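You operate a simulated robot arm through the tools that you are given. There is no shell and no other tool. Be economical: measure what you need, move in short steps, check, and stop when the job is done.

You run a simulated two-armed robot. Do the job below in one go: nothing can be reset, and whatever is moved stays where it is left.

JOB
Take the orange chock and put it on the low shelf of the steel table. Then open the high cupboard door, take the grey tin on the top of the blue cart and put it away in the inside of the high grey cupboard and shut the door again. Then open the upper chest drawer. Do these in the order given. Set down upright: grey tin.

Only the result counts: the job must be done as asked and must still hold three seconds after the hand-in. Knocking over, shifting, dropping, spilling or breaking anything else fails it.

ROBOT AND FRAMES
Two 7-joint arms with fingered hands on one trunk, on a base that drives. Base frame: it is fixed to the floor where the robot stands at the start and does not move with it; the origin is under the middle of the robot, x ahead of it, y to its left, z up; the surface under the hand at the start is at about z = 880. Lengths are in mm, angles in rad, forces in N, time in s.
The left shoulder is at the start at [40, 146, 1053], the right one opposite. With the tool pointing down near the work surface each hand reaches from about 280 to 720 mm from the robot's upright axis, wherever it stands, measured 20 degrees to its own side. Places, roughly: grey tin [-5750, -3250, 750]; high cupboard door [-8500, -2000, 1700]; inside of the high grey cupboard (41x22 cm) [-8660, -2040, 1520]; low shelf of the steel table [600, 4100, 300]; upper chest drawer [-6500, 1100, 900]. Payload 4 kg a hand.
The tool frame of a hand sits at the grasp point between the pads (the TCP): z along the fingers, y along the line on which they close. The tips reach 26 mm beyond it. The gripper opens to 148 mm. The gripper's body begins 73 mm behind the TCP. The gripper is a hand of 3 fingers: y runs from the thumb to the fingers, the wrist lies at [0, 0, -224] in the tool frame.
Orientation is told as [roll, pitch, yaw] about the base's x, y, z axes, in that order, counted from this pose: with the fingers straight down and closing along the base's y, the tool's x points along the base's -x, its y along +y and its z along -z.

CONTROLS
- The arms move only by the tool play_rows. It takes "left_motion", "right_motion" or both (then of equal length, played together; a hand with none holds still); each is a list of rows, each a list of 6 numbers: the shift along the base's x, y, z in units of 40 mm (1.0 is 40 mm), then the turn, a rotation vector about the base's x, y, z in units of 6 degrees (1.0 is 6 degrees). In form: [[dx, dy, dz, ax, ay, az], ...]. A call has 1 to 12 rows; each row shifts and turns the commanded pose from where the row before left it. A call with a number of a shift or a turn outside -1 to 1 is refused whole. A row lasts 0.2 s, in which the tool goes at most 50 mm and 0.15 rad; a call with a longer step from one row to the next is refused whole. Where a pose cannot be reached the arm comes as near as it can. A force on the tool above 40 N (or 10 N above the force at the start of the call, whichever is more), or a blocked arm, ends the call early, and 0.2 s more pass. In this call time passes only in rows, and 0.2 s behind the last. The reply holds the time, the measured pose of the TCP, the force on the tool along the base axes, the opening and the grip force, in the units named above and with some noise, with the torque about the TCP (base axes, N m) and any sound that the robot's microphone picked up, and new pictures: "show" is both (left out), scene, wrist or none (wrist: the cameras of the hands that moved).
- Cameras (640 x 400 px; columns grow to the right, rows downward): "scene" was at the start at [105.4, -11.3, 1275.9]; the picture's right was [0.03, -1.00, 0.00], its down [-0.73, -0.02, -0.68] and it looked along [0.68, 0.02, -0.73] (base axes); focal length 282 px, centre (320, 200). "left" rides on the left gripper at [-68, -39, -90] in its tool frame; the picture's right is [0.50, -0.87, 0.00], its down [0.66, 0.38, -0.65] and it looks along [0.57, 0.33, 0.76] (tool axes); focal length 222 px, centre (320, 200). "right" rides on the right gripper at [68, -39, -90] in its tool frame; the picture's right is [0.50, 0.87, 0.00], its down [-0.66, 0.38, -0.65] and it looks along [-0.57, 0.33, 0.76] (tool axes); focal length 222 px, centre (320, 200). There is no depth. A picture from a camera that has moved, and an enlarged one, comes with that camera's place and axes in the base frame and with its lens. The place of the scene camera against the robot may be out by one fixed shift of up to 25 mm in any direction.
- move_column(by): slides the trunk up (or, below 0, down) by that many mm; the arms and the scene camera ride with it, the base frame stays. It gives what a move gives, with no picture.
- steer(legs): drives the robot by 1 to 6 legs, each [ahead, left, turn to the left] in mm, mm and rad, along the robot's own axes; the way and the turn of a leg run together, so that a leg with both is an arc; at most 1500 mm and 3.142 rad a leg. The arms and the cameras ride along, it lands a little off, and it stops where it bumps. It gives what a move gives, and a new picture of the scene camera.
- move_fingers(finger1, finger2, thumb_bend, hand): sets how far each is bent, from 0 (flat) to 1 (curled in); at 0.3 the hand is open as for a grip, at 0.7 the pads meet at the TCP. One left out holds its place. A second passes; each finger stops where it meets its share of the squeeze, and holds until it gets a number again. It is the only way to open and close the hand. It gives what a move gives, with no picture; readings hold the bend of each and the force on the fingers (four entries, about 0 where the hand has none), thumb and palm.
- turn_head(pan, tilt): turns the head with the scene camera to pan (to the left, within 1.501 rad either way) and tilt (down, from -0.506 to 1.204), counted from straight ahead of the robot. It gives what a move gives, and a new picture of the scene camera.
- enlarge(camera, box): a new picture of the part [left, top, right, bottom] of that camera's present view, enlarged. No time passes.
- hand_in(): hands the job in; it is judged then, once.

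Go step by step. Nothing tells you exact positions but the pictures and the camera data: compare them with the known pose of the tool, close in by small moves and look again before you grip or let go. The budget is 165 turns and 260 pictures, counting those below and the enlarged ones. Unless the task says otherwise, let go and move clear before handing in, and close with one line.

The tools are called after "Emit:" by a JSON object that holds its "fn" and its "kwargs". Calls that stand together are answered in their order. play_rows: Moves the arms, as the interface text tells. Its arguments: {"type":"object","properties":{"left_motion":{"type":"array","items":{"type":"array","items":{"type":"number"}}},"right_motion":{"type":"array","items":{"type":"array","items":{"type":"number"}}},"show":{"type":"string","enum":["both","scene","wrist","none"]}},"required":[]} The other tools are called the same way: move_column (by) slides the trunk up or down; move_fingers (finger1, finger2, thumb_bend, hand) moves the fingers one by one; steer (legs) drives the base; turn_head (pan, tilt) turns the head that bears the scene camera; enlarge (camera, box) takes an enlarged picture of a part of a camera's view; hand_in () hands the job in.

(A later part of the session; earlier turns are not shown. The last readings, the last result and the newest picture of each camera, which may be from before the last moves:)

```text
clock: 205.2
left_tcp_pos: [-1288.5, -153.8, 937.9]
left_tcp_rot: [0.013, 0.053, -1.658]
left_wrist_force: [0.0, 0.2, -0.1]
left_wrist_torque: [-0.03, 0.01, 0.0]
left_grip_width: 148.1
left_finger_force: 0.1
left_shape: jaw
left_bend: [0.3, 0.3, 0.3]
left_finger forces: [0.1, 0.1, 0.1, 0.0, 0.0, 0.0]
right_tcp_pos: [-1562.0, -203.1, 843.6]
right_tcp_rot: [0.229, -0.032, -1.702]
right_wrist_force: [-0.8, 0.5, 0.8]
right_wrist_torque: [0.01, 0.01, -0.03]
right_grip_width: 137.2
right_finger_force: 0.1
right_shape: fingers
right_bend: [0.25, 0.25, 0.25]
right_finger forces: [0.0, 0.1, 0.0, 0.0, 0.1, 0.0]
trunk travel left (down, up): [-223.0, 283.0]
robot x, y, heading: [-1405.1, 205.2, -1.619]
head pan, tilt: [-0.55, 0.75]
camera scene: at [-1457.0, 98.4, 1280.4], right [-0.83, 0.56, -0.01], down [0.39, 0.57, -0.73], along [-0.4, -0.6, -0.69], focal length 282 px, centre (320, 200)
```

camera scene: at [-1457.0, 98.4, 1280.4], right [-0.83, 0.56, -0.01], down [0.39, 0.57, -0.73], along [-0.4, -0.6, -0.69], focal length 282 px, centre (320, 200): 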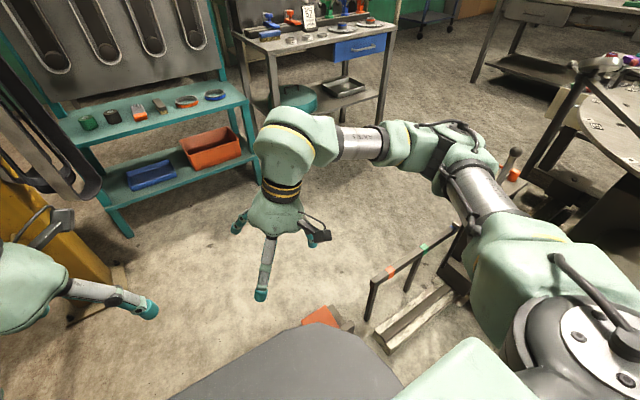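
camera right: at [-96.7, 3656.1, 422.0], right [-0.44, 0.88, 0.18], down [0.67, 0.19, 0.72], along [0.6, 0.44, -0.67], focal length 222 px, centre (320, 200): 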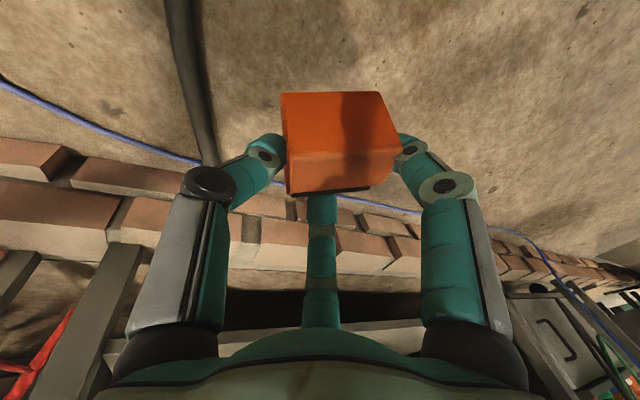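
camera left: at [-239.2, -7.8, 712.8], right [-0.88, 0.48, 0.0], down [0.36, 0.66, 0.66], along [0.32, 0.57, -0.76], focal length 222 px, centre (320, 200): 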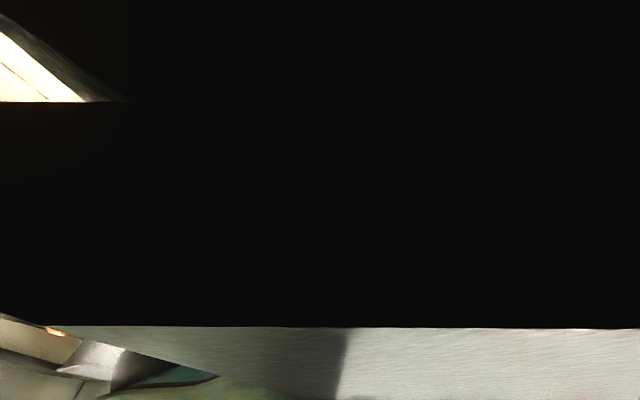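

The southern corridor is too narrow for my base (block on one side, pillar on the other). I'll retreat and use the open northern way, under the high part of the other brace.

Emit:
{"fn": "steer", "kwargs": {"legs": [[0, -70, 0], [-550, 0, 0], [0, 0, -1.54], [-850, -50, 0], [0, 0, -1.55]]}}

```text
clock: 220.6
left_tcp_pos: [-738.6, 1140.0, 937.2]
left_tcp_rot: [-0.001, 0.049, 1.52]
left_wrist_force: [-0.3, 0.4, -0.1]
left_wrist_torque: [-0.01, -0.01, 0.03]
left_grip_width: 147.9
left_finger_force: 0.0
left_shape: jaw
left_bend: [0.3, 0.3, 0.3]
left_finger forces: [0.0, 0.0, 0.1, 0.0, 0.0, 0.1]
right_tcp_pos: [-464.3, 1199.1, 846.3]
right_tcp_rot: [0.219, -0.034, 1.472]
right_wrist_force: [-0.2, -0.4, -0.2]
right_wrist_torque: [-0.01, 0.0, 0.01]
right_grip_width: 136.9
right_finger_force: 0.1
right_shape: fingers
right_bend: [0.25, 0.25, 0.25]
right_finger forces: [0.0, 0.0, 0.0, 0.1, 0.0, 0.1]
trunk travel left (down, up): [-223.0, 283.0]
robot x, y, heading: [-606.4, 788.7, 1.559]
head pan, tilt: [-0.55, 0.75]
camera scene: at [-552.4, 864.8, 1281.2], right [0.85, -0.53, 0.0], down [-0.36, -0.58, -0.73], along [0.39, 0.62, -0.68], focal length 282 px, centre (320, 200)
```

scene: 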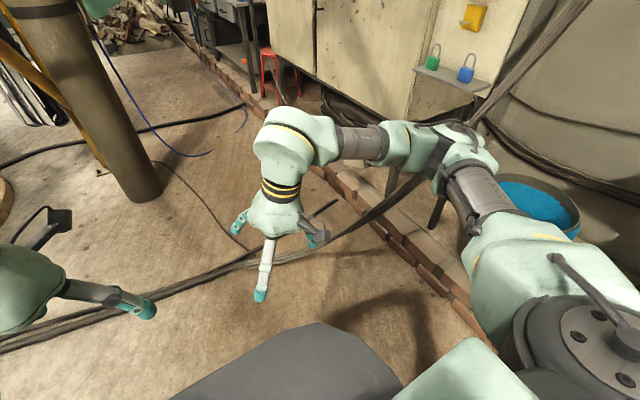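

Arms ahead again for a narrow profile, then up the aisle north to about y = 5100.

Emit:
{"fn": "play_rows", "kwargs": {"left_motion": [[0, 1, 0, 0, 0, 0], [0, 1, 0, 0, 0, 0], [0, 1, 0, 0, 0, 0], [0, 1, 0, 0, 0, 0], [0, 1, 0, 0, 0, 0]], "right_motion": [[0, 1, 0, 0, 0, 0], [0, 1, 0, 0, 0, 0], [0, 1, 0, 0, 0, 0], [0, 1, 0, 0, 0, 0], [0, 1, 0, 0, 0, 0]], "show": "none"}}

Emit:
{"fn": "steer", "kwargs": {"legs": [[1000, -320, 0], [450, -130, 0], [1100, 0, 0], [1100, 0, 0], [750, 0, 0]]}}

```text
clock: 221.8
left_tcp_pos: [-741.2, 1341.6, 933.9]
left_tcp_rot: [0.0, 0.049, 1.52]
left_wrist_force: [0.3, 0.3, 0.0]
left_wrist_torque: [-0.01, 0.02, -0.03]
left_grip_width: 148.0
left_finger_force: 0.1
left_shape: jaw
left_bend: [0.3, 0.3, 0.3]
left_finger forces: [0.1, 0.1, 0.1, 0.1, 0.0, 0.0]
right_tcp_pos: [-463.3, 1400.5, 845.6]
right_tcp_rot: [0.22, -0.036, 1.473]
right_wrist_force: [1.2, 0.3, 0.1]
right_wrist_torque: [-0.02, 0.0, 0.0]
right_grip_width: 137.2
right_finger_force: 0.1
right_shape: fingers
right_bend: [0.25, 0.25, 0.25]
right_finger forces: [0.0, 0.1, 0.0, 0.0, 0.1, 0.0]
trunk travel left (down, up): [-223.0, 283.0]
robot x, y, heading: [-600.2, 788.0, 1.558]
head pan, tilt: [-0.55, 0.75]
```

```text
clock: 243.8
left_tcp_pos: [-172.0, 5735.3, 935.6]
left_tcp_rot: [-0.001, 0.049, 1.499]
left_wrist_force: [0.1, -0.2, -0.3]
left_wrist_torque: [0.01, 0.0, -0.01]
left_grip_width: 147.8
left_finger_force: 0.2
left_shape: jaw
left_bend: [0.3, 0.3, 0.3]
left_finger forces: [0.1, 0.0, 0.0, 0.0, 0.0, 0.0]
right_tcp_pos: [104.9, 5789.2, 845.4]
right_tcp_rot: [0.221, -0.035, 1.451]
right_wrist_force: [-0.2, 0.0, -0.9]
right_wrist_torque: [0.0, -0.02, -0.01]
right_grip_width: 136.9
right_finger_force: 0.0
right_shape: fingers
right_bend: [0.25, 0.25, 0.25]
right_finger forces: [0.1, 0.1, 0.1, 0.1, 0.0, 0.0]
trunk travel left (down, up): [-223.0, 283.0]
robot x, y, heading: [-48.6, 5179.1, 1.535]
head pan, tilt: [-0.55, 0.75]
camera scene: at [5.6, 5256.9, 1281.1], right [0.83, -0.55, 0.0], down [-0.38, -0.57, -0.73], along [0.4, 0.61, -0.68], focal length 282 px, centre (320, 200)
```

scene: 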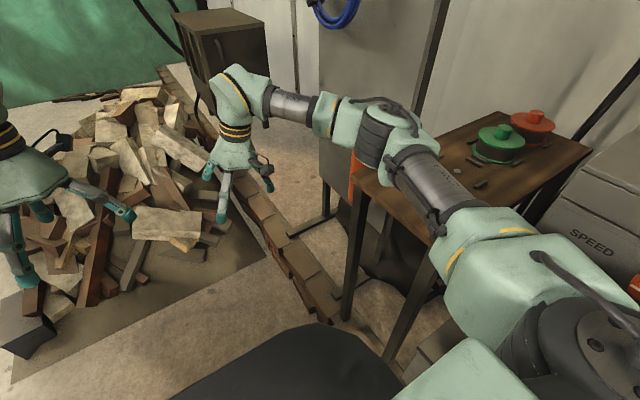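

Through. Now I step back from the wood pile, turn west and look.

Emit:
{"fn": "steer", "kwargs": {"legs": [[-150, 250, 0], [0, 0, 1.6]]}}

Emit:
{"fn": "turn_head", "kwargs": {"pan": 0.1, "tilt": 0.2}}

```text
clock: 249.6
left_tcp_pos: [-854.0, 4908.7, 936.4]
left_tcp_rot: [-0.001, 0.047, 3.079]
left_wrist_force: [-0.1, -0.3, -0.5]
left_wrist_torque: [0.02, 0.03, 0.01]
left_grip_width: 147.9
left_finger_force: 0.0
left_shape: jaw
left_bend: [0.3, 0.3, 0.3]
left_finger forces: [0.1, 0.1, 0.0, 0.0, 0.1, 0.1]
right_tcp_pos: [-910.6, 5184.6, 845.9]
right_tcp_rot: [0.218, -0.035, 3.03]
right_wrist_force: [-0.7, -0.2, 0.0]
right_wrist_torque: [0.04, 0.05, -0.02]
right_grip_width: 137.0
right_finger_force: 0.1
right_shape: fingers
right_bend: [0.25, 0.25, 0.25]
right_finger forces: [0.0, 0.0, 0.0, 0.1, 0.1, 0.0]
trunk travel left (down, up): [-223.0, 283.0]
robot x, y, heading: [-300.0, 5040.3, 3.114]
head pan, tilt: [-0.55, 0.75]
camera scene: at [-386.0, 5071.5, 1281.2], right [0.54, 0.84, 0.0], down [0.57, -0.37, -0.73], along [-0.61, 0.4, -0.68], focal length 282 px, centre (320, 200)
```

scene: 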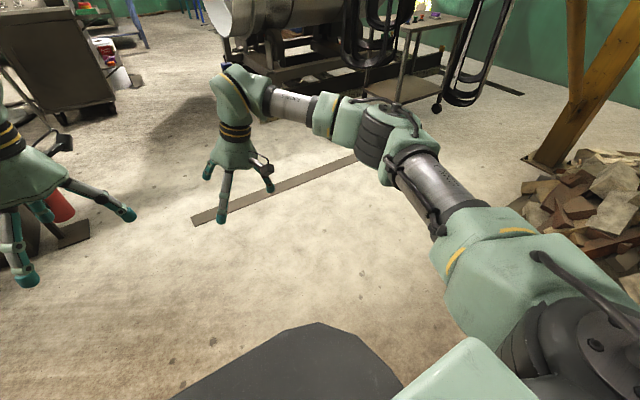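

```text
clock: 250.7
left_tcp_pos: [-854.4, 4909.6, 935.9]
left_tcp_rot: [0.0, 0.049, 3.078]
left_wrist_force: [-0.5, -0.3, -0.1]
left_wrist_torque: [0.0, 0.0, 0.02]
left_grip_width: 147.8
left_finger_force: 0.1
left_shape: jaw
left_bend: [0.3, 0.3, 0.3]
left_finger forces: [0.0, 0.1, 0.1, 0.1, 0.0, 0.0]
right_tcp_pos: [-909.9, 5185.7, 846.3]
right_tcp_rot: [0.219, -0.035, 3.03]
right_wrist_force: [0.3, 0.1, 0.8]
right_wrist_torque: [0.0, -0.01, 0.01]
right_grip_width: 137.0
right_finger_force: 0.0
right_shape: fingers
right_bend: [0.25, 0.25, 0.25]
right_finger forces: [0.0, 0.0, 0.1, 0.0, 0.0, 0.0]
trunk travel left (down, up): [-223.0, 283.0]
robot x, y, heading: [-299.8, 5041.6, 3.113]
head pan, tilt: [0.099, 0.201]
camera scene: at [-409.4, 5019.7, 1330.7], right [-0.07, 1.0, 0.0], down [0.2, 0.01, -0.98], along [-0.98, -0.07, -0.2], focal length 282 px, centre (320, 200)
```

scene: 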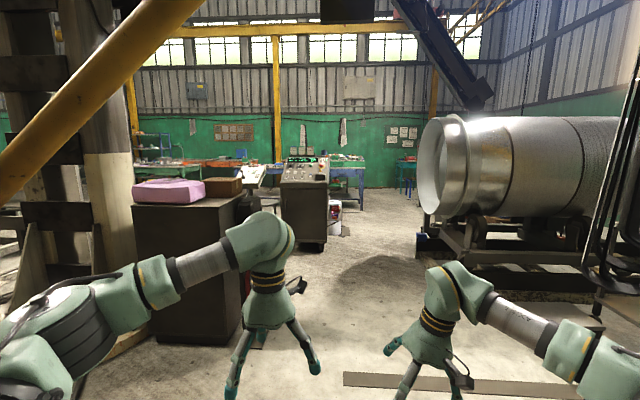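

An open corridor leads west between the console and the tank. I'll take it at y≈5400.

Emit:
{"fn": "steer", "kwargs": {"legs": [[1000, -330, 0], [1500, 0, 0], [1500, 0, 0]]}}

Emit:
{"fn": "turn_head", "kwargs": {"pan": 0.9, "tilt": 0.2}}

```text
clock: 269.3
left_tcp_pos: [-4757.9, 5072.6, 929.4]
left_tcp_rot: [-0.03, 0.048, -3.121]
left_wrist_force: [0.2, 0.1, -0.4]
left_wrist_torque: [0.04, -0.04, -0.01]
left_grip_width: 147.7
left_finger_force: 0.0
left_shape: jaw
left_bend: [0.3, 0.3, 0.3]
left_finger forces: [0.0, 0.0, 0.0, 0.0, 0.1, 0.0]
right_tcp_pos: [-4836.1, 5346.0, 847.3]
right_tcp_rot: [0.191, -0.038, 3.116]
right_wrist_force: [-1.4, -0.2, 0.4]
right_wrist_torque: [0.03, -0.03, -0.06]
right_grip_width: 136.9
right_finger_force: 0.0
right_shape: fingers
right_bend: [0.25, 0.25, 0.25]
right_finger forces: [0.0, 0.1, 0.0, 0.0, 0.1, 0.0]
trunk travel left (down, up): [-223.0, 283.0]
robot x, y, heading: [-4219.0, 5276.0, -3.083]
head pan, tilt: [0.099, 0.201]
stopped in leg 3: the robot was blocked; the commanded pose is now the measured one
camera scene: at [-4327.8, 5266.9, 1333.0], right [-0.15, 0.99, -0.01], down [0.2, 0.02, -0.98], along [-0.97, -0.15, -0.2], focal length 282 px, centre (320, 200)
```

scene: 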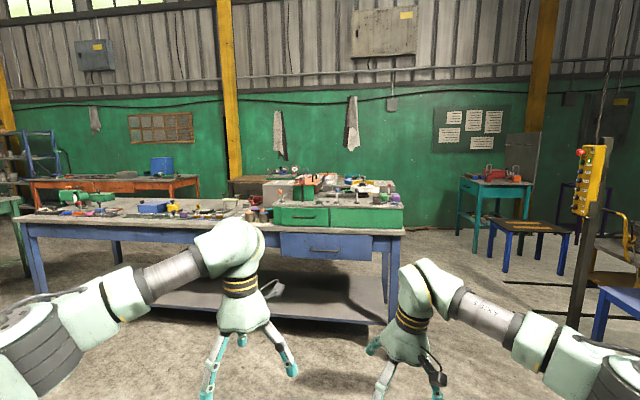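

```text
clock: 270.4
left_tcp_pos: [-4759.9, 5074.2, 931.7]
left_tcp_rot: [-0.029, 0.044, -3.129]
left_wrist_force: [-0.4, 0.8, -0.3]
left_wrist_torque: [0.01, 0.02, 0.0]
left_grip_width: 147.9
left_finger_force: 0.0
left_shape: jaw
left_bend: [0.3, 0.3, 0.3]
left_finger forces: [0.1, 0.0, 0.0, 0.1, 0.0, 0.1]
right_tcp_pos: [-4835.7, 5348.7, 849.4]
right_tcp_rot: [0.192, -0.038, 3.11]
right_wrist_force: [1.3, 0.7, 0.9]
right_wrist_torque: [-0.01, 0.01, 0.02]
right_grip_width: 137.2
right_finger_force: 0.0
right_shape: fingers
right_bend: [0.25, 0.25, 0.25]
right_finger forces: [0.0, 0.0, 0.0, 0.1, 0.0, 0.0]
trunk travel left (down, up): [-223.0, 283.0]
robot x, y, heading: [-4220.6, 5274.0, -3.092]
head pan, tilt: [0.901, 0.201]
camera scene: at [-4289.5, 5205.3, 1334.2], right [-0.81, 0.58, -0.01], down [0.12, 0.15, -0.98], along [-0.57, -0.8, -0.19], focal length 282 px, centre (320, 200)
```

scene: 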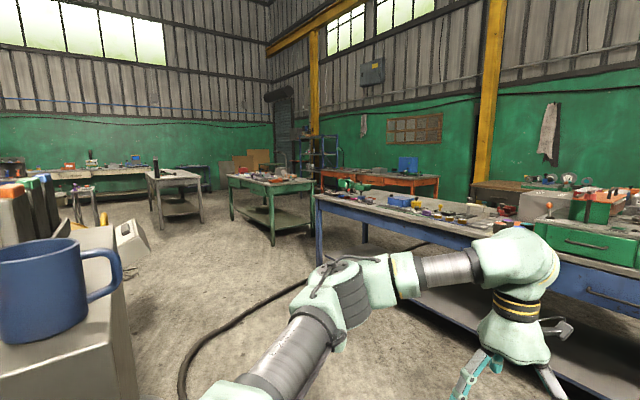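

Blocked on the left: a console with a blue mug is close to my left elbow. I'll move straight away from it to the right and check the mug.

Emit:
{"fn": "steer", "kwargs": {"legs": [[0, -200, -0.05]]}}

Emit:
{"fn": "turn_head", "kwargs": {"pan": 1.45, "tilt": 0.4}}

```text
clock: 272.0
left_tcp_pos: [-4774.4, 5300.7, 928.6]
left_tcp_rot: [-0.028, 0.046, 3.103]
left_wrist_force: [0.7, -0.4, 0.7]
left_wrist_torque: [0.03, -0.05, 0.0]
left_grip_width: 147.9
left_finger_force: 0.1
left_shape: jaw
left_bend: [0.3, 0.3, 0.3]
left_finger forces: [0.1, 0.1, 0.1, 0.1, 0.0, 0.1]
right_tcp_pos: [-4836.9, 5578.9, 847.3]
right_tcp_rot: [0.192, -0.038, 3.058]
right_wrist_force: [-0.2, -0.6, -0.5]
right_wrist_torque: [-0.01, -0.02, 0.0]
right_grip_width: 137.1
right_finger_force: 0.0
right_shape: fingers
right_bend: [0.25, 0.25, 0.25]
right_finger forces: [0.0, 0.1, 0.0, 0.1, 0.0, 0.0]
trunk travel left (down, up): [-223.0, 283.0]
robot x, y, heading: [-4225.8, 5475.2, 3.147]
head pan, tilt: [0.901, 0.201]
camera scene: at [-4298.6, 5387.7, 1330.9], right [-0.78, 0.62, 0.0], down [0.12, 0.16, -0.98], along [-0.61, -0.77, -0.2], focal length 282 px, centre (320, 200)
```

scene: 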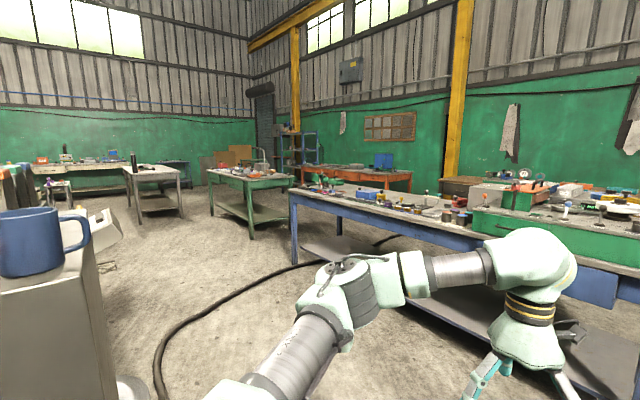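

```text
clock: 273.0
left_tcp_pos: [-4775.4, 5300.0, 928.5]
left_tcp_rot: [-0.029, 0.047, 3.104]
left_wrist_force: [0.3, 1.3, 0.1]
left_wrist_torque: [0.0, 0.02, -0.01]
left_grip_width: 147.8
left_finger_force: 0.1
left_shape: jaw
left_bend: [0.3, 0.3, 0.3]
left_finger forces: [0.0, 0.1, 0.0, 0.0, 0.0, 0.1]
right_tcp_pos: [-4836.7, 5578.0, 847.7]
right_tcp_rot: [0.19, -0.039, 3.056]
right_wrist_force: [0.0, 0.2, 0.2]
right_wrist_torque: [0.0, 0.0, -0.04]
right_grip_width: 137.1
right_finger_force: 0.2
right_shape: fingers
right_bend: [0.25, 0.25, 0.25]
right_finger forces: [0.0, 0.0, 0.0, 0.0, 0.0, 0.0]
trunk travel left (down, up): [-223.0, 283.0]
robot x, y, heading: [-4227.5, 5476.2, 3.141]
head pan, tilt: [1.45, 0.4]
camera scene: at [-4251.6, 5367.6, 1312.3], right [-0.99, 0.12, 0.0], down [0.05, 0.39, -0.92], along [-0.11, -0.91, -0.39], focal length 282 px, centre (320, 200)
```

scene: 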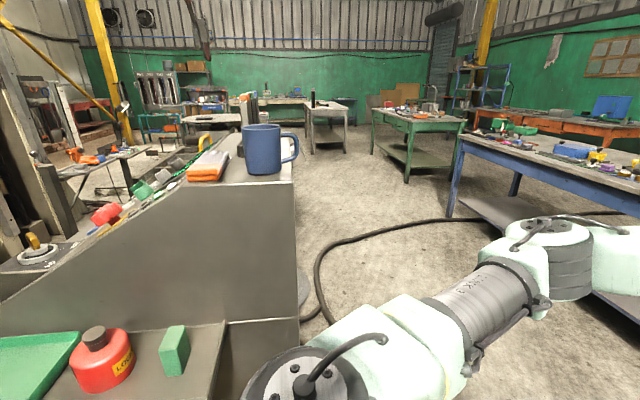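

Everything there stands undisturbed. I'll go west past the console, turn south, and drive down the wide aisle between console and blue bench.

Emit:
{"fn": "steer", "kwargs": {"legs": [[850, 0, 0], [0, 0, 1.57], [1500, 0, 0], [1500, 0, 0], [500, 0, 0]]}}

Emit:
{"fn": "turn_head", "kwargs": {"pan": -0.5, "tilt": 0.15}}

```text
clock: 298.0
left_tcp_pos: [-4878.9, 1394.3, 929.2]
left_tcp_rot: [-0.03, 0.048, -1.59]
left_wrist_force: [-0.8, -0.2, 0.3]
left_wrist_torque: [-0.01, 0.0, 0.03]
left_grip_width: 147.8
left_finger_force: 0.1
left_shape: jaw
left_bend: [0.3, 0.3, 0.3]
left_finger forces: [0.1, 0.1, 0.0, 0.1, 0.1, 0.0]
right_tcp_pos: [-5153.6, 1328.2, 847.8]
right_tcp_rot: [0.19, -0.037, -1.638]
right_wrist_force: [0.7, 0.1, 0.6]
right_wrist_torque: [0.04, 0.02, -0.02]
right_grip_width: 136.9
right_finger_force: 0.0
right_shape: fingers
right_bend: [0.25, 0.25, 0.25]
right_finger forces: [0.0, 0.0, 0.0, 0.0, 0.2, 0.1]
trunk travel left (down, up): [-223.0, 283.0]
robot x, y, heading: [-5060.1, 1943.2, -1.558]
head pan, tilt: [1.45, 0.4]
camera scene: at [-4961.7, 1897.6, 1312.3], right [-0.1, -0.99, 0.0], down [-0.39, 0.04, -0.92], along [0.92, -0.1, -0.39], focal length 282 px, centre (320, 200)
```

scene: 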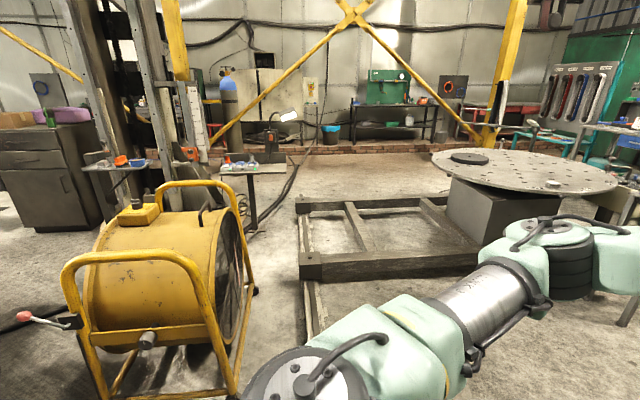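

```text
clock: 299.9
left_tcp_pos: [-4877.5, 1394.1, 929.5]
left_tcp_rot: [-0.03, 0.046, -1.591]
left_wrist_force: [0.4, -1.1, 0.4]
left_wrist_torque: [-0.01, -0.02, -0.01]
left_grip_width: 147.8
left_finger_force: 0.1
left_shape: jaw
left_bend: [0.3, 0.3, 0.3]
left_finger forces: [0.1, 0.1, 0.1, 0.1, 0.0, 0.1]
right_tcp_pos: [-5153.8, 1329.0, 847.4]
right_tcp_rot: [0.19, -0.038, -1.637]
right_wrist_force: [0.1, 0.3, 0.5]
right_wrist_torque: [-0.02, 0.0, -0.01]
right_grip_width: 136.9
right_finger_force: 0.0
right_shape: fingers
right_bend: [0.25, 0.25, 0.25]
right_finger forces: [0.0, 0.1, 0.0, 0.0, 0.0, 0.0]
trunk travel left (down, up): [-223.0, 283.0]
robot x, y, heading: [-5063.3, 1940.1, -1.557]
head pan, tilt: [-0.499, 0.15]
camera scene: at [-5096.9, 1825.4, 1335.5], right [-0.89, 0.46, 0.0], down [0.07, 0.13, -0.99], along [-0.46, -0.88, -0.15], focal length 282 px, centre (320, 200)
```

scene: 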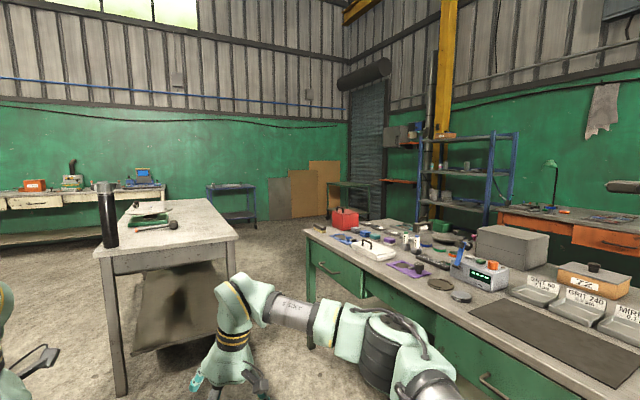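

I recognise the grey high cupboard on the west wall and the blue cart by the south wall. Let me enlarge them.

Emit:
{"fn": "enlarge", "kwargs": {"camera": "scene", "box": [360, 90, 480, 200]}}

Emit:
{"fn": "enlarge", "kwargs": {"camera": "scene", "box": [190, 150, 290, 240]}}

```text
3.64 times, centred on (420, 145) of scene
camera zoom: at [-5096.9, 1825.4, 1335.5], right [-0.89, 0.46, 0.0], down [0.07, 0.13, -0.99], along [-0.46, -0.88, -0.15], focal length 1024 px, centre (-44, 400)
```

zoom: 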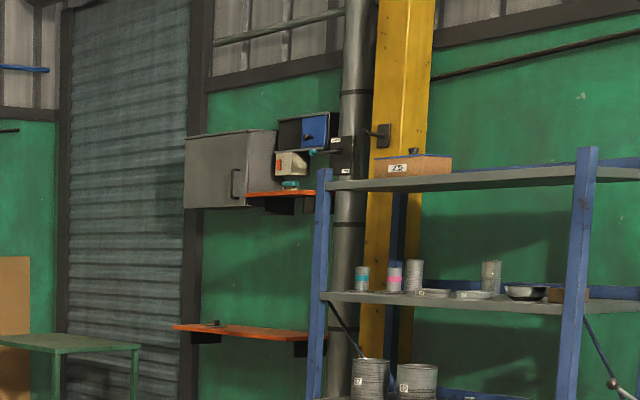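

```text
4.44 times, centred on (240, 195) of scene
camera zoom: at [-5096.9, 1825.4, 1335.5], right [-0.89, 0.46, 0.0], down [0.07, 0.13, -0.99], along [-0.46, -0.88, -0.15], focal length 1252 px, centre (676, 222)
```

zoom: 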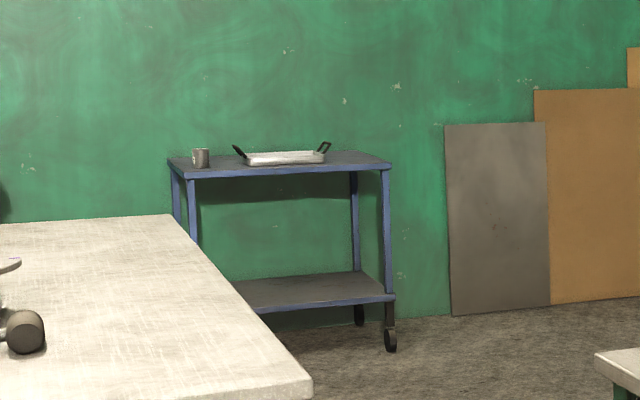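

The cupboard's handle is on its right (north) side, hinge left. The tin stands on the cart's left end. I'll go back a little, turn west, and look through the gap between the blue and green benches.

Emit:
{"fn": "steer", "kwargs": {"legs": [[-320, 0, 0], [0, 0, -1.58]]}}

Emit:
{"fn": "turn_head", "kwargs": {"pan": 0.0, "tilt": 0.35}}

```text
clock: 305.9
left_tcp_pos: [-5609.4, 2071.1, 928.4]
left_tcp_rot: [-0.028, 0.047, 3.135]
left_wrist_force: [0.4, 0.3, -0.7]
left_wrist_torque: [0.01, -0.02, 0.0]
left_grip_width: 147.7
left_finger_force: 0.1
left_shape: jaw
left_bend: [0.3, 0.3, 0.3]
left_finger forces: [0.0, 0.1, 0.0, 0.1, 0.1, 0.0]
right_tcp_pos: [-5678.8, 2345.7, 847.7]
right_tcp_rot: [0.191, -0.04, 3.092]
right_wrist_force: [-0.2, -0.1, 0.2]
right_wrist_torque: [0.02, -0.02, 0.01]
right_grip_width: 137.0
right_finger_force: 0.2
right_shape: fingers
right_bend: [0.25, 0.25, 0.25]
right_finger forces: [0.0, 0.1, 0.0, 0.0, 0.1, 0.0]
trunk travel left (down, up): [-223.0, 283.0]
robot x, y, heading: [-5066.6, 2260.2, -3.109]
head pan, tilt: [-0.499, 0.15]
camera scene: at [-5163.4, 2288.4, 1335.5], right [0.45, 0.89, 0.0], down [0.13, -0.07, -0.99], along [-0.88, 0.45, -0.15], focal length 282 px, centre (320, 200)
```

scene: 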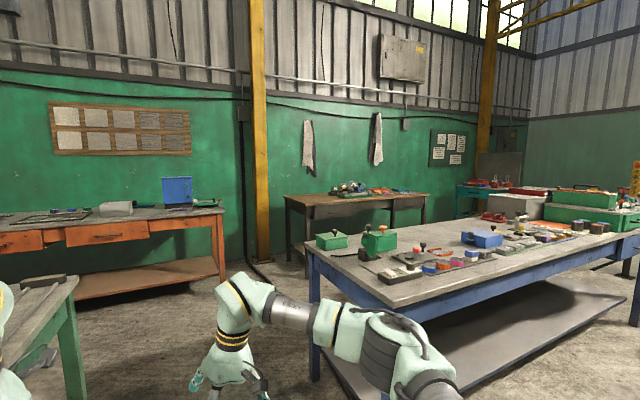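

```text
clock: 306.8
left_tcp_pos: [-5609.4, 2070.3, 929.4]
left_tcp_rot: [-0.028, 0.048, 3.135]
left_wrist_force: [-0.1, -0.8, 0.0]
left_wrist_torque: [-0.02, 0.01, -0.05]
left_grip_width: 147.8
left_finger_force: 0.1
left_shape: jaw
left_bend: [0.3, 0.3, 0.3]
left_finger forces: [0.0, 0.0, 0.0, 0.0, 0.1, 0.1]
right_tcp_pos: [-5680.3, 2345.1, 847.7]
right_tcp_rot: [0.19, -0.038, 3.092]
right_wrist_force: [-0.6, 0.3, 0.1]
right_wrist_torque: [0.03, 0.03, 0.02]
right_grip_width: 137.2
right_finger_force: 0.0
right_shape: fingers
right_bend: [0.25, 0.25, 0.25]
right_finger forces: [0.0, 0.0, 0.1, 0.0, 0.0, 0.0]
trunk travel left (down, up): [-223.0, 283.0]
robot x, y, heading: [-5066.7, 2259.6, -3.113]
head pan, tilt: [0.0, 0.351]
camera scene: at [-5173.7, 2243.7, 1316.8], right [-0.03, 1.0, 0.0], down [0.34, 0.01, -0.94], along [-0.94, -0.03, -0.34], focal length 282 px, centre (320, 200)
```

scene: 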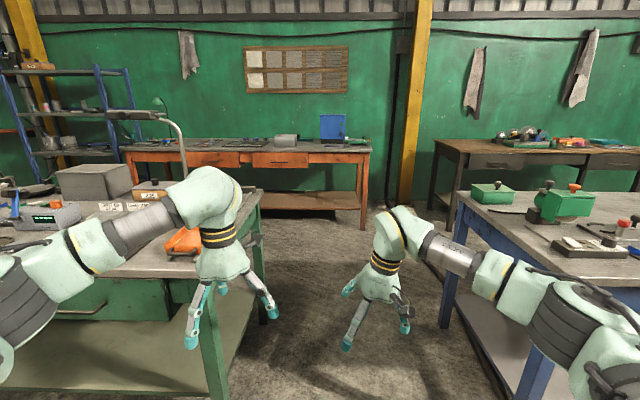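

The gap between green and blue benches is about 950 mm wide. I'll centre on it, go through to x≈-7150, and turn south.

Emit:
{"fn": "steer", "kwargs": {"legs": [[0, -115, -0.03], [1500, 0, 0], [580, 0, 0], [0, 0, 1.57]]}}

Emit:
{"fn": "turn_head", "kwargs": {"pan": 0.0, "tilt": 0.3}}

```text
clock: 321.8
left_tcp_pos: [-6999.0, 1846.0, 929.4]
left_tcp_rot: [-0.03, 0.049, -1.622]
left_wrist_force: [-0.4, 0.0, 0.1]
left_wrist_torque: [0.02, -0.01, 0.0]
left_grip_width: 147.9
left_finger_force: 0.2
left_shape: jaw
left_bend: [0.3, 0.3, 0.3]
left_finger forces: [0.0, 0.0, 0.0, 0.0, 0.0, 0.0]
right_tcp_pos: [-7277.0, 1787.7, 847.8]
right_tcp_rot: [0.191, -0.04, -1.666]
right_wrist_force: [0.6, 0.6, -0.5]
right_wrist_torque: [0.02, -0.02, -0.01]
right_grip_width: 137.1
right_finger_force: 0.1
right_shape: fingers
right_bend: [0.25, 0.25, 0.25]
right_finger forces: [0.0, 0.0, 0.0, 0.0, 0.0, 0.1]
trunk travel left (down, up): [-223.0, 283.0]
robot x, y, heading: [-7164.1, 2396.7, -1.586]
head pan, tilt: [0.0, 0.351]
camera scene: at [-7160.9, 2270.0, 1316.8], right [-1.0, 0.01, 0.0], down [0.0, 0.34, -0.94], along [-0.01, -0.94, -0.34], focal length 282 px, centre (320, 200)
```

scene: 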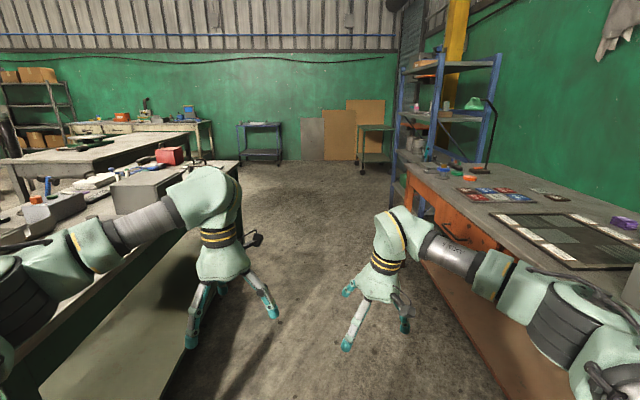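

```text
clock: 322.4
left_tcp_pos: [-6999.5, 1845.0, 930.7]
left_tcp_rot: [-0.029, 0.047, -1.621]
left_wrist_force: [0.1, 0.5, 0.9]
left_wrist_torque: [0.0, -0.02, 0.01]
left_grip_width: 148.0
left_finger_force: 0.0
left_shape: jaw
left_bend: [0.3, 0.3, 0.3]
left_finger forces: [0.0, 0.0, 0.0, 0.0, 0.1, 0.1]
right_tcp_pos: [-7277.4, 1787.5, 847.5]
right_tcp_rot: [0.189, -0.037, -1.667]
right_wrist_force: [0.0, -0.8, 1.1]
right_wrist_torque: [0.01, -0.03, -0.02]
right_grip_width: 137.1
right_finger_force: 0.1
right_shape: fingers
right_bend: [0.25, 0.25, 0.25]
right_finger forces: [0.1, 0.1, 0.0, 0.0, 0.0, 0.0]
trunk travel left (down, up): [-223.0, 283.0]
robot x, y, heading: [-7164.6, 2395.9, -1.586]
head pan, tilt: [0.0, 0.3]
camera scene: at [-7161.0, 2269.7, 1321.5], right [-1.0, 0.01, 0.0], down [0.0, 0.3, -0.96], along [-0.01, -0.95, -0.3], focal length 282 px, centre (320, 200)
```

scene: 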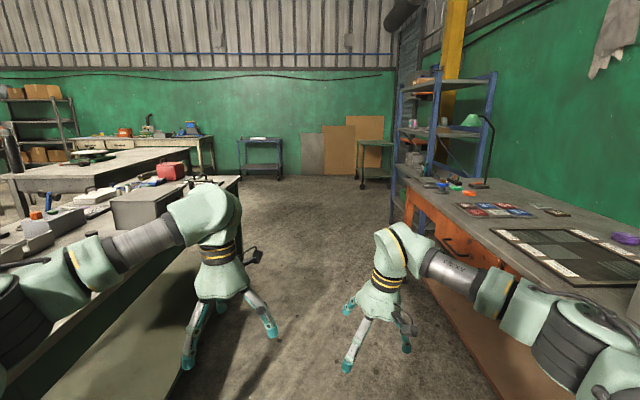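

The corridor south is free. The grey box on the green bench could be the small chest; let me enlarge it.

Emit:
{"fn": "enlarge", "kwargs": {"camera": "scene", "box": [40, 150, 240, 275]}}

```text
3.20 times, centred on (140, 212) of scene
camera zoom: at [-7161.0, 2269.7, 1321.5], right [-1.0, 0.01, 0.0], down [0.0, 0.3, -0.96], along [-0.01, -0.95, -0.3], focal length 901 px, centre (896, 160)
```

zoom: 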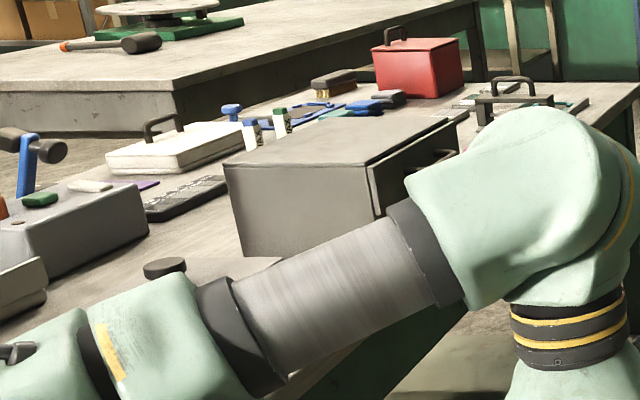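

The chest's drawers face west, reachable from this corridor later. Now on south to the cupboard, then turn west to face it.

Emit:
{"fn": "steer", "kwargs": {"legs": [[1000, 100, 0], [1500, 20, 0], [1500, 20, 0], [340, 0, 0], [0, 0, -1.55]]}}

Emit:
{"fn": "turn_head", "kwargs": {"pan": 0.0, "tilt": -0.1}}

```text
refused: leg 2 is longer than a leg can be; nothing moved
```

```text
clock: 323.3
left_tcp_pos: [-6999.0, 1845.2, 929.1]
left_tcp_rot: [-0.029, 0.048, -1.622]
left_wrist_force: [-0.1, -0.9, 0.7]
left_wrist_torque: [0.03, -0.01, -0.02]
left_grip_width: 147.9
left_finger_force: 0.1
left_shape: jaw
left_bend: [0.3, 0.3, 0.3]
left_finger forces: [0.1, 0.0, 0.0, 0.1, 0.0, 0.1]
right_tcp_pos: [-7278.2, 1786.6, 846.9]
right_tcp_rot: [0.189, -0.04, -1.666]
right_wrist_force: [0.3, 0.4, -0.2]
right_wrist_torque: [0.01, -0.03, 0.0]
right_grip_width: 137.1
right_finger_force: 0.0
right_shape: fingers
right_bend: [0.25, 0.25, 0.25]
right_finger forces: [0.0, 0.0, 0.0, 0.0, 0.0, 0.0]
trunk travel left (down, up): [-223.0, 283.0]
robot x, y, heading: [-7165.8, 2398.2, -1.581]
head pan, tilt: [0.0, -0.099]
camera scene: at [-7160.9, 2275.9, 1358.0], right [-1.0, 0.01, 0.0], down [0.0, -0.1, -1.0], along [-0.01, -1.0, 0.1], focal length 282 px, centre (320, 200)
```

scene: 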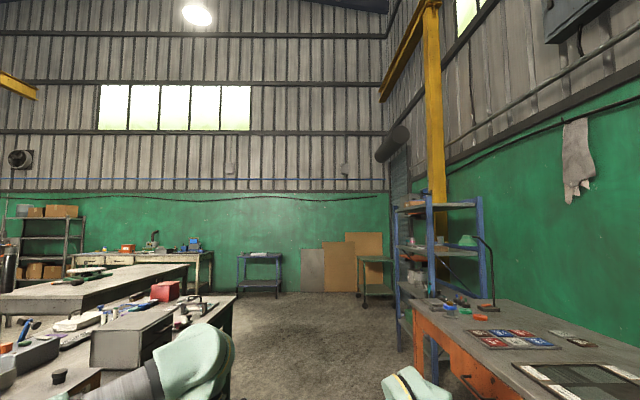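

A leg was too long; I'll resend with shorter legs.

Emit:
{"fn": "steer", "kwargs": {"legs": [[1000, 100, 0], [1400, 20, 0], [1400, 20, 0], [560, 0, 0], [0, 0, -1.55]]}}

```text
clock: 348.2
left_tcp_pos: [-7714.0, -2066.4, 929.6]
left_tcp_rot: [-0.03, 0.046, 3.028]
left_wrist_force: [0.0, -0.5, 0.8]
left_wrist_torque: [0.03, -0.02, 0.0]
left_grip_width: 147.6
left_finger_force: 0.1
left_shape: jaw
left_bend: [0.3, 0.3, 0.3]
left_finger forces: [0.1, 0.0, 0.1, 0.0, 0.1, 0.0]
right_tcp_pos: [-7754.6, -1786.7, 847.6]
right_tcp_rot: [0.188, -0.037, 2.983]
right_wrist_force: [0.2, -0.8, 0.6]
right_wrist_torque: [-0.05, -0.03, 0.03]
right_grip_width: 137.2
right_finger_force: 0.1
right_shape: fingers
right_bend: [0.25, 0.25, 0.25]
right_finger forces: [0.0, 0.0, 0.0, 0.1, 0.0, 0.0]
trunk travel left (down, up): [-223.0, 283.0]
robot x, y, heading: [-7156.1, -1934.8, 3.066]
head pan, tilt: [0.0, -0.099]
camera scene: at [-7254.2, -1941.7, 1358.1], right [0.08, 1.0, 0.0], down [-0.1, 0.01, -1.0], along [-0.99, 0.08, 0.1], focal length 282 px, centre (320, 200)
```

scene: 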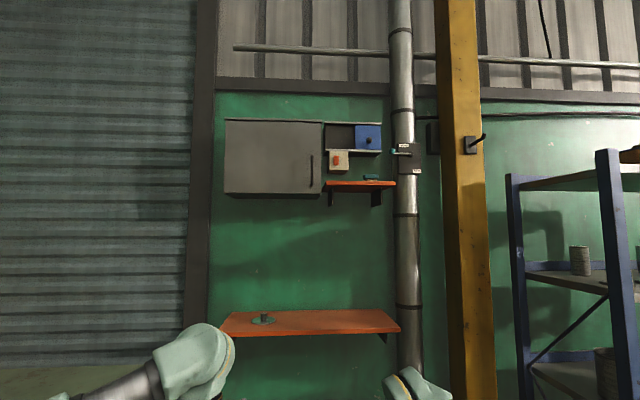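

The cupboard front spans y -2272…-1831, z 1505…1845, its handle is at about y -1881, z 1540–1690. I'll raise the trunk and bring the right hand up, pointing forward.

Emit:
{"fn": "move_column", "kwargs": {"by": 283}}

Emit:
{"fn": "play_rows", "kwargs": {"right_motion": [[0, 0, 1, 0, 1, 0], [0, 0, 1, 0, 1, 0], [0, 0, 1, 0, 1, 0], [0, 0, 1, 0, 1, 0], [0, 0, 1, 0, 1, 0], [0, 0, 1, 0, 1, 0], [0, 0, 1, 0, 1, 0], [0, 0, 1, 0, 1, 0], [0, 0, 1, 0, 1, 0], [0, 0, 1, 0, 1, 0], [0, 0, 1, 0, 1, 0], [0, 0, 1, 0, 1, 0]], "show": "none"}}

Emit:
{"fn": "play_rows", "kwargs": {"right_motion": [[0, 0, 0.1, 0, 1, 0], [0, 0, 0, 0, 1, 0], [0, 0, 0, 0, 1, 0]], "show": "both"}}

```text
clock: 351.1
left_tcp_pos: [-7713.1, -2067.3, 1210.2]
left_tcp_rot: [-0.03, 0.047, 3.029]
left_wrist_force: [-0.3, 0.4, 0.5]
left_wrist_torque: [0.01, -0.03, 0.02]
left_grip_width: 147.9
left_finger_force: 0.1
left_shape: jaw
left_bend: [0.3, 0.3, 0.3]
left_finger forces: [0.0, 0.1, 0.0, 0.1, 0.1, 0.0]
right_tcp_pos: [-7754.5, -1785.9, 1127.8]
right_tcp_rot: [0.189, -0.039, 2.984]
right_wrist_force: [0.2, 0.4, 0.1]
right_wrist_torque: [0.04, 0.02, 0.02]
right_grip_width: 137.1
right_finger_force: 0.0
right_shape: fingers
right_bend: [0.25, 0.25, 0.25]
right_finger forces: [0.1, 0.0, 0.0, 0.0, 0.1, 0.1]
trunk travel left (down, up): [-506.0, 0.0]
robot x, y, heading: [-7151.1, -1938.0, 3.064]
head pan, tilt: [0.0, -0.099]
```

```text
clock: 353.7
left_tcp_pos: [-7712.7, -2068.4, 1211.2]
left_tcp_rot: [-0.03, 0.047, 3.027]
left_wrist_force: [-0.3, 0.1, 0.7]
left_wrist_torque: [0.01, -0.03, -0.01]
left_grip_width: 147.8
left_finger_force: 0.0
left_shape: jaw
left_bend: [0.3, 0.3, 0.3]
left_finger forces: [0.1, 0.0, 0.0, 0.0, 0.1, 0.1]
right_tcp_pos: [-7753.0, -1787.2, 1610.6]
right_tcp_rot: [0.692, -1.255, 2.611]
right_wrist_force: [0.2, 0.2, -0.6]
right_wrist_torque: [0.02, -0.01, 0.03]
right_grip_width: 137.3
right_finger_force: 0.0
right_shape: fingers
right_bend: [0.25, 0.25, 0.25]
right_finger forces: [0.1, 0.0, 0.0, 0.0, 0.0, 0.0]
trunk travel left (down, up): [-506.0, 0.0]
robot x, y, heading: [-7155.1, -1936.2, 3.066]
head pan, tilt: [0.0, -0.099]
```

```text
clock: 354.5
left_tcp_pos: [-7711.4, -2066.9, 1212.8]
left_tcp_rot: [-0.031, 0.046, 3.029]
left_wrist_force: [-0.2, -0.6, 0.0]
left_wrist_torque: [0.0, 0.0, 0.03]
left_grip_width: 148.0
left_finger_force: 0.1
left_shape: jaw
left_bend: [0.3, 0.3, 0.3]
left_finger forces: [0.1, 0.0, 0.1, 0.0, 0.0, 0.1]
right_tcp_pos: [-7751.9, -1786.4, 1614.9]
right_tcp_rot: [2.014, -1.406, 1.316]
right_wrist_force: [-0.6, 0.7, 0.6]
right_wrist_torque: [0.01, 0.03, 0.0]
right_grip_width: 137.1
right_finger_force: 0.0
right_shape: fingers
right_bend: [0.25, 0.25, 0.25]
right_finger forces: [0.0, 0.1, 0.0, 0.0, 0.1, 0.0]
trunk travel left (down, up): [-506.0, 0.0]
robot x, y, heading: [-7153.3, -1936.5, 3.065]
head pan, tilt: [0.0, -0.099]
camera scene: at [-7252.2, -1941.2, 1640.0], right [0.08, 1.0, 0.0], down [-0.1, 0.01, -0.99], along [-0.99, 0.08, 0.1], focal length 282 px, centre (320, 200)
camera right: at [-7674.4, -1743.3, 1536.4], right [0.14, -0.92, -0.37], down [0.74, -0.14, 0.66], along [-0.66, -0.37, 0.66], focal length 222 px, centre (320, 200)
```

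scene: 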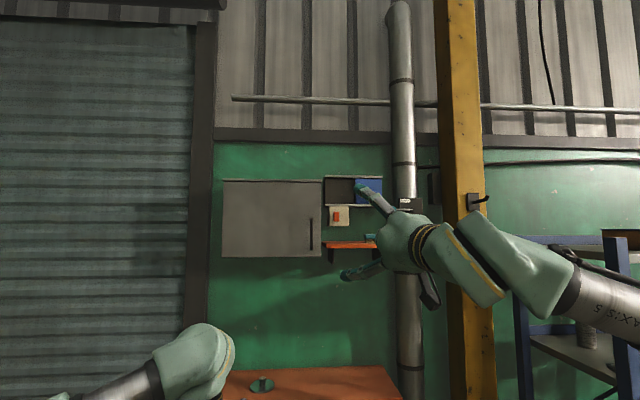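
right: 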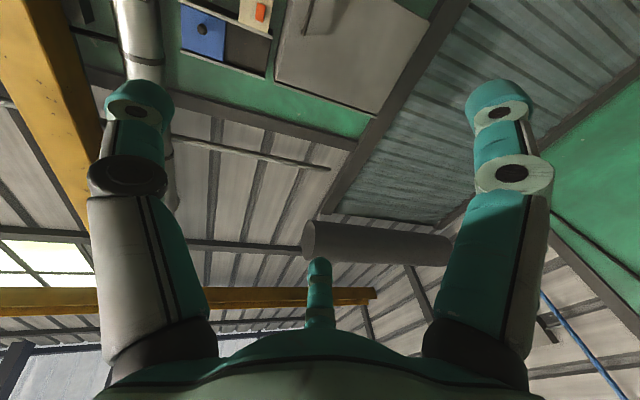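

The forward-pointing pose works. The wrist camera puts the handle near y=-1896. I'll square up the base to the wall, half-close the hand, and straighten the tool.

Emit:
{"fn": "steer", "kwargs": {"legs": [[300, 0, 0.075]]}}

Emit:
{"fn": "play_rows", "kwargs": {"right_motion": [[0, 0, 0, 0, 0, -1], [0, 0, 0, 0, 0, -1]], "show": "none"}}

Emit:
{"fn": "move_fingers", "kwargs": {"hand": "right", "finger1": 0.47, "finger2": 0.47, "thumb_bend": 0.47}}

Emit:
{"fn": "enlarge", "kwargs": {"camera": "right", "box": [0, 0, 640, 400]}}

```text
clock: 356.5
left_tcp_pos: [-7996.9, -2093.5, 1213.0]
left_tcp_rot: [-0.03, 0.045, 3.098]
left_wrist_force: [0.6, -0.1, 0.2]
left_wrist_torque: [-0.03, 0.07, 0.01]
left_grip_width: 148.0
left_finger_force: 0.1
left_shape: jaw
left_bend: [0.3, 0.3, 0.3]
left_finger forces: [0.0, 0.0, 0.0, 0.0, 0.0, 0.1]
right_tcp_pos: [-8057.3, -1816.8, 1615.4]
right_tcp_rot: [2.013, -1.406, 1.39]
right_wrist_force: [0.5, -0.9, 0.3]
right_wrist_torque: [0.01, -0.01, -0.03]
right_grip_width: 137.1
right_finger_force: 0.2
right_shape: fingers
right_bend: [0.25, 0.25, 0.25]
right_finger forces: [0.0, 0.0, 0.0, 0.1, 0.0, 0.0]
trunk travel left (down, up): [-506.0, 0.0]
robot x, y, heading: [-7450.1, -1921.5, 3.135]
head pan, tilt: [0.0, -0.099]
camera scene: at [-7548.2, -1937.0, 1640.1], right [0.01, 1.0, 0.0], down [-0.1, 0.0, -0.99], along [-0.99, 0.01, 0.1], focal length 282 px, centre (320, 200)
```

scene: 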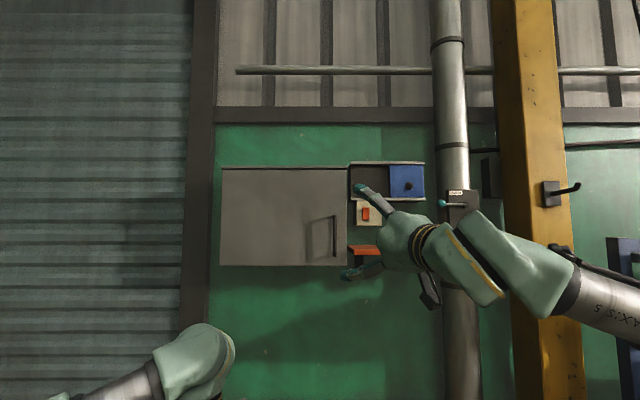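

```text
clock: 357.1
left_tcp_pos: [-7996.7, -2095.2, 1212.4]
left_tcp_rot: [-0.03, 0.043, 3.099]
left_wrist_force: [-0.5, 0.2, -0.6]
left_wrist_torque: [-0.02, -0.01, 0.04]
left_grip_width: 147.9
left_finger_force: 0.0
left_shape: jaw
left_bend: [0.3, 0.3, 0.3]
left_finger forces: [0.0, 0.1, 0.1, 0.0, 0.1, 0.0]
right_tcp_pos: [-8056.2, -1819.0, 1614.9]
right_tcp_rot: [2.019, -1.408, 1.172]
right_wrist_force: [1.1, -0.7, 0.3]
right_wrist_torque: [0.0, -0.06, -0.02]
right_grip_width: 136.9
right_finger_force: 0.1
right_shape: fingers
right_bend: [0.25, 0.25, 0.25]
right_finger forces: [0.1, 0.0, 0.1, 0.0, 0.1, 0.1]
trunk travel left (down, up): [-506.0, 0.0]
robot x, y, heading: [-7444.9, -1924.4, 3.138]
head pan, tilt: [0.0, -0.099]
```

```text
clock: 358.1
left_tcp_pos: [-8000.5, -2093.4, 1211.1]
left_tcp_rot: [-0.031, 0.047, 3.1]
left_wrist_force: [0.1, -0.3, 0.6]
left_wrist_torque: [0.01, 0.0, -0.01]
left_grip_width: 148.0
left_finger_force: 0.1
left_shape: jaw
left_bend: [0.3, 0.3, 0.3]
left_finger forces: [0.0, 0.0, 0.0, 0.1, 0.0, 0.0]
right_tcp_pos: [-8062.0, -1815.8, 1612.9]
right_tcp_rot: [1.994, -1.41, 1.196]
right_wrist_force: [-0.4, -0.5, 0.9]
right_wrist_torque: [0.03, 0.02, 0.01]
right_grip_width: 72.4
right_finger_force: 0.0
right_shape: fingers
right_bend: [0.47, 0.47, 0.47]
right_finger forces: [0.1, 0.0, 0.0, 0.0, 0.1, 0.0]
trunk travel left (down, up): [-506.0, 0.0]
robot x, y, heading: [-7449.3, -1926.8, 3.141]
head pan, tilt: [0.0, -0.099]
```

```text
1.00 times, centred on (320, 200) of right (not enlarged: the box is as wide or as high as the picture)
camera zoom: at [-7977.6, -1785.3, 1535.4], right [0.02, -0.93, -0.37], down [0.71, -0.25, 0.66], along [-0.7, -0.27, 0.66], focal length 222 px, centre (320, 200)
```

zoom: 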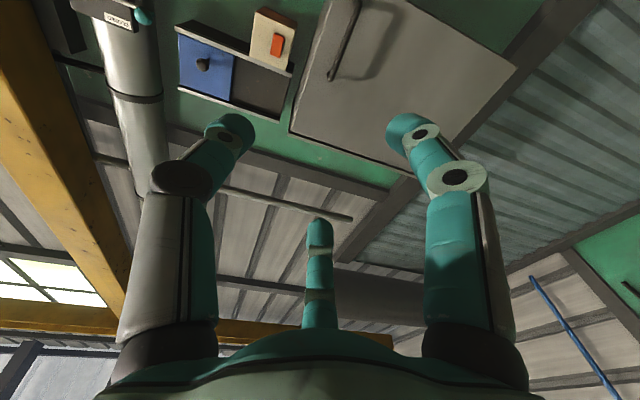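

The handle top is near [-8535, -1882, 1675]. I'll draw the left hand back and close in with the base to 130 mm before it.

Emit:
{"fn": "play_rows", "kwargs": {"left_motion": [[1, 0, -0.3, 0, 0, 0], [1, 0, -0.3, 0, 0, 0], [1, 0, -0.3, 0, 0, 0], [1, 0, -0.3, 0, 0, 0], [1, 0, -0.3, 0, 0, 0], [1, 0, -0.3, 0, 0, 0]], "show": "none"}}

Emit:
{"fn": "steer", "kwargs": {"legs": [[340, 68, 0]]}}

Emit:
{"fn": "enlarge", "kwargs": {"camera": "right", "box": [0, 0, 640, 400]}}

```text
clock: 359.5
left_tcp_pos: [-7758.4, -2093.4, 1137.0]
left_tcp_rot: [-0.03, 0.046, 3.1]
left_wrist_force: [-0.4, 1.0, 1.4]
left_wrist_torque: [0.03, 0.0, -0.02]
left_grip_width: 147.9
left_finger_force: 0.0
left_shape: jaw
left_bend: [0.3, 0.3, 0.3]
left_finger forces: [0.0, 0.1, 0.1, 0.0, 0.0, 0.1]
right_tcp_pos: [-8059.7, -1816.5, 1614.3]
right_tcp_rot: [2.002, -1.407, 1.19]
right_wrist_force: [0.1, 0.8, 1.1]
right_wrist_torque: [-0.01, 0.01, -0.02]
right_grip_width: 72.5
right_finger_force: 0.1
right_shape: fingers
right_bend: [0.47, 0.47, 0.47]
right_finger forces: [0.0, 0.0, 0.1, 0.0, 0.1, 0.1]
trunk travel left (down, up): [-506.0, 0.0]
robot x, y, heading: [-7454.2, -1924.0, 3.137]
head pan, tilt: [0.0, -0.099]
```

```text
clock: 361.8
left_tcp_pos: [-8098.4, -2158.4, 1137.4]
left_tcp_rot: [-0.028, 0.043, 3.099]
left_wrist_force: [0.0, 0.3, -0.3]
left_wrist_torque: [0.01, -0.02, 0.02]
left_grip_width: 147.7
left_finger_force: 0.1
left_shape: jaw
left_bend: [0.3, 0.3, 0.3]
left_finger forces: [0.1, 0.0, 0.0, 0.1, 0.0, 0.1]
right_tcp_pos: [-8397.8, -1884.7, 1614.6]
right_tcp_rot: [2.011, -1.407, 1.179]
right_wrist_force: [0.2, -0.3, 0.2]
right_wrist_torque: [0.01, -0.03, -0.01]
right_grip_width: 72.3
right_finger_force: 0.0
right_shape: fingers
right_bend: [0.47, 0.47, 0.47]
right_finger forces: [0.1, 0.0, 0.0, 0.0, 0.0, 0.0]
trunk travel left (down, up): [-506.0, 0.0]
robot x, y, heading: [-7793.5, -1990.2, 3.134]
head pan, tilt: [0.0, -0.099]
camera scene: at [-7889.9, -2003.1, 1640.1], right [0.0, 1.0, 0.0], down [-0.1, 0.0, -0.99], along [-0.99, 0.0, 0.1], focal length 282 px, centre (320, 200)
```

scene: 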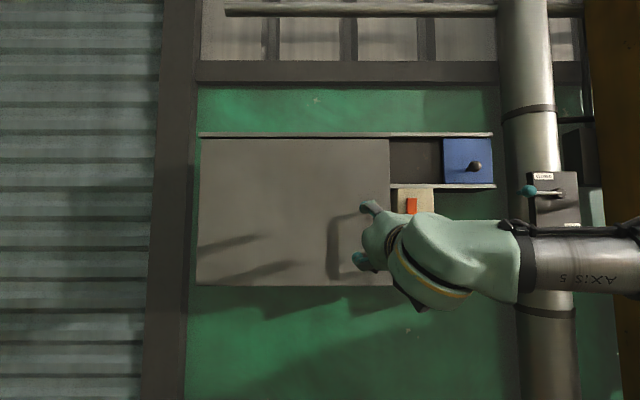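

```text
1.00 times, centred on (320, 200) of right (not enlarged: the box is as wide or as high as the picture)
camera zoom: at [-8315.3, -1852.2, 1537.2], right [0.02, -0.93, -0.36], down [0.71, -0.24, 0.66], along [-0.7, -0.27, 0.66], focal length 222 px, centre (320, 200)
```

zoom: 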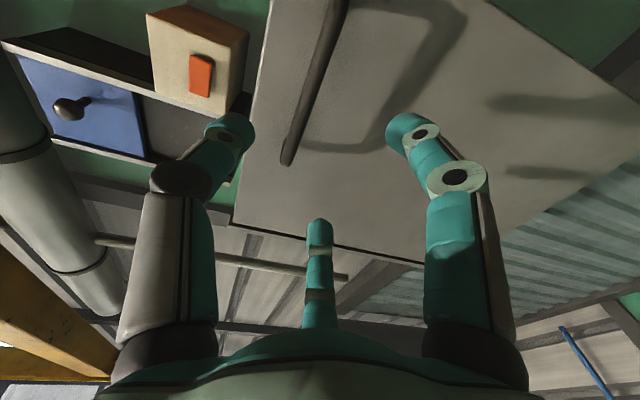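

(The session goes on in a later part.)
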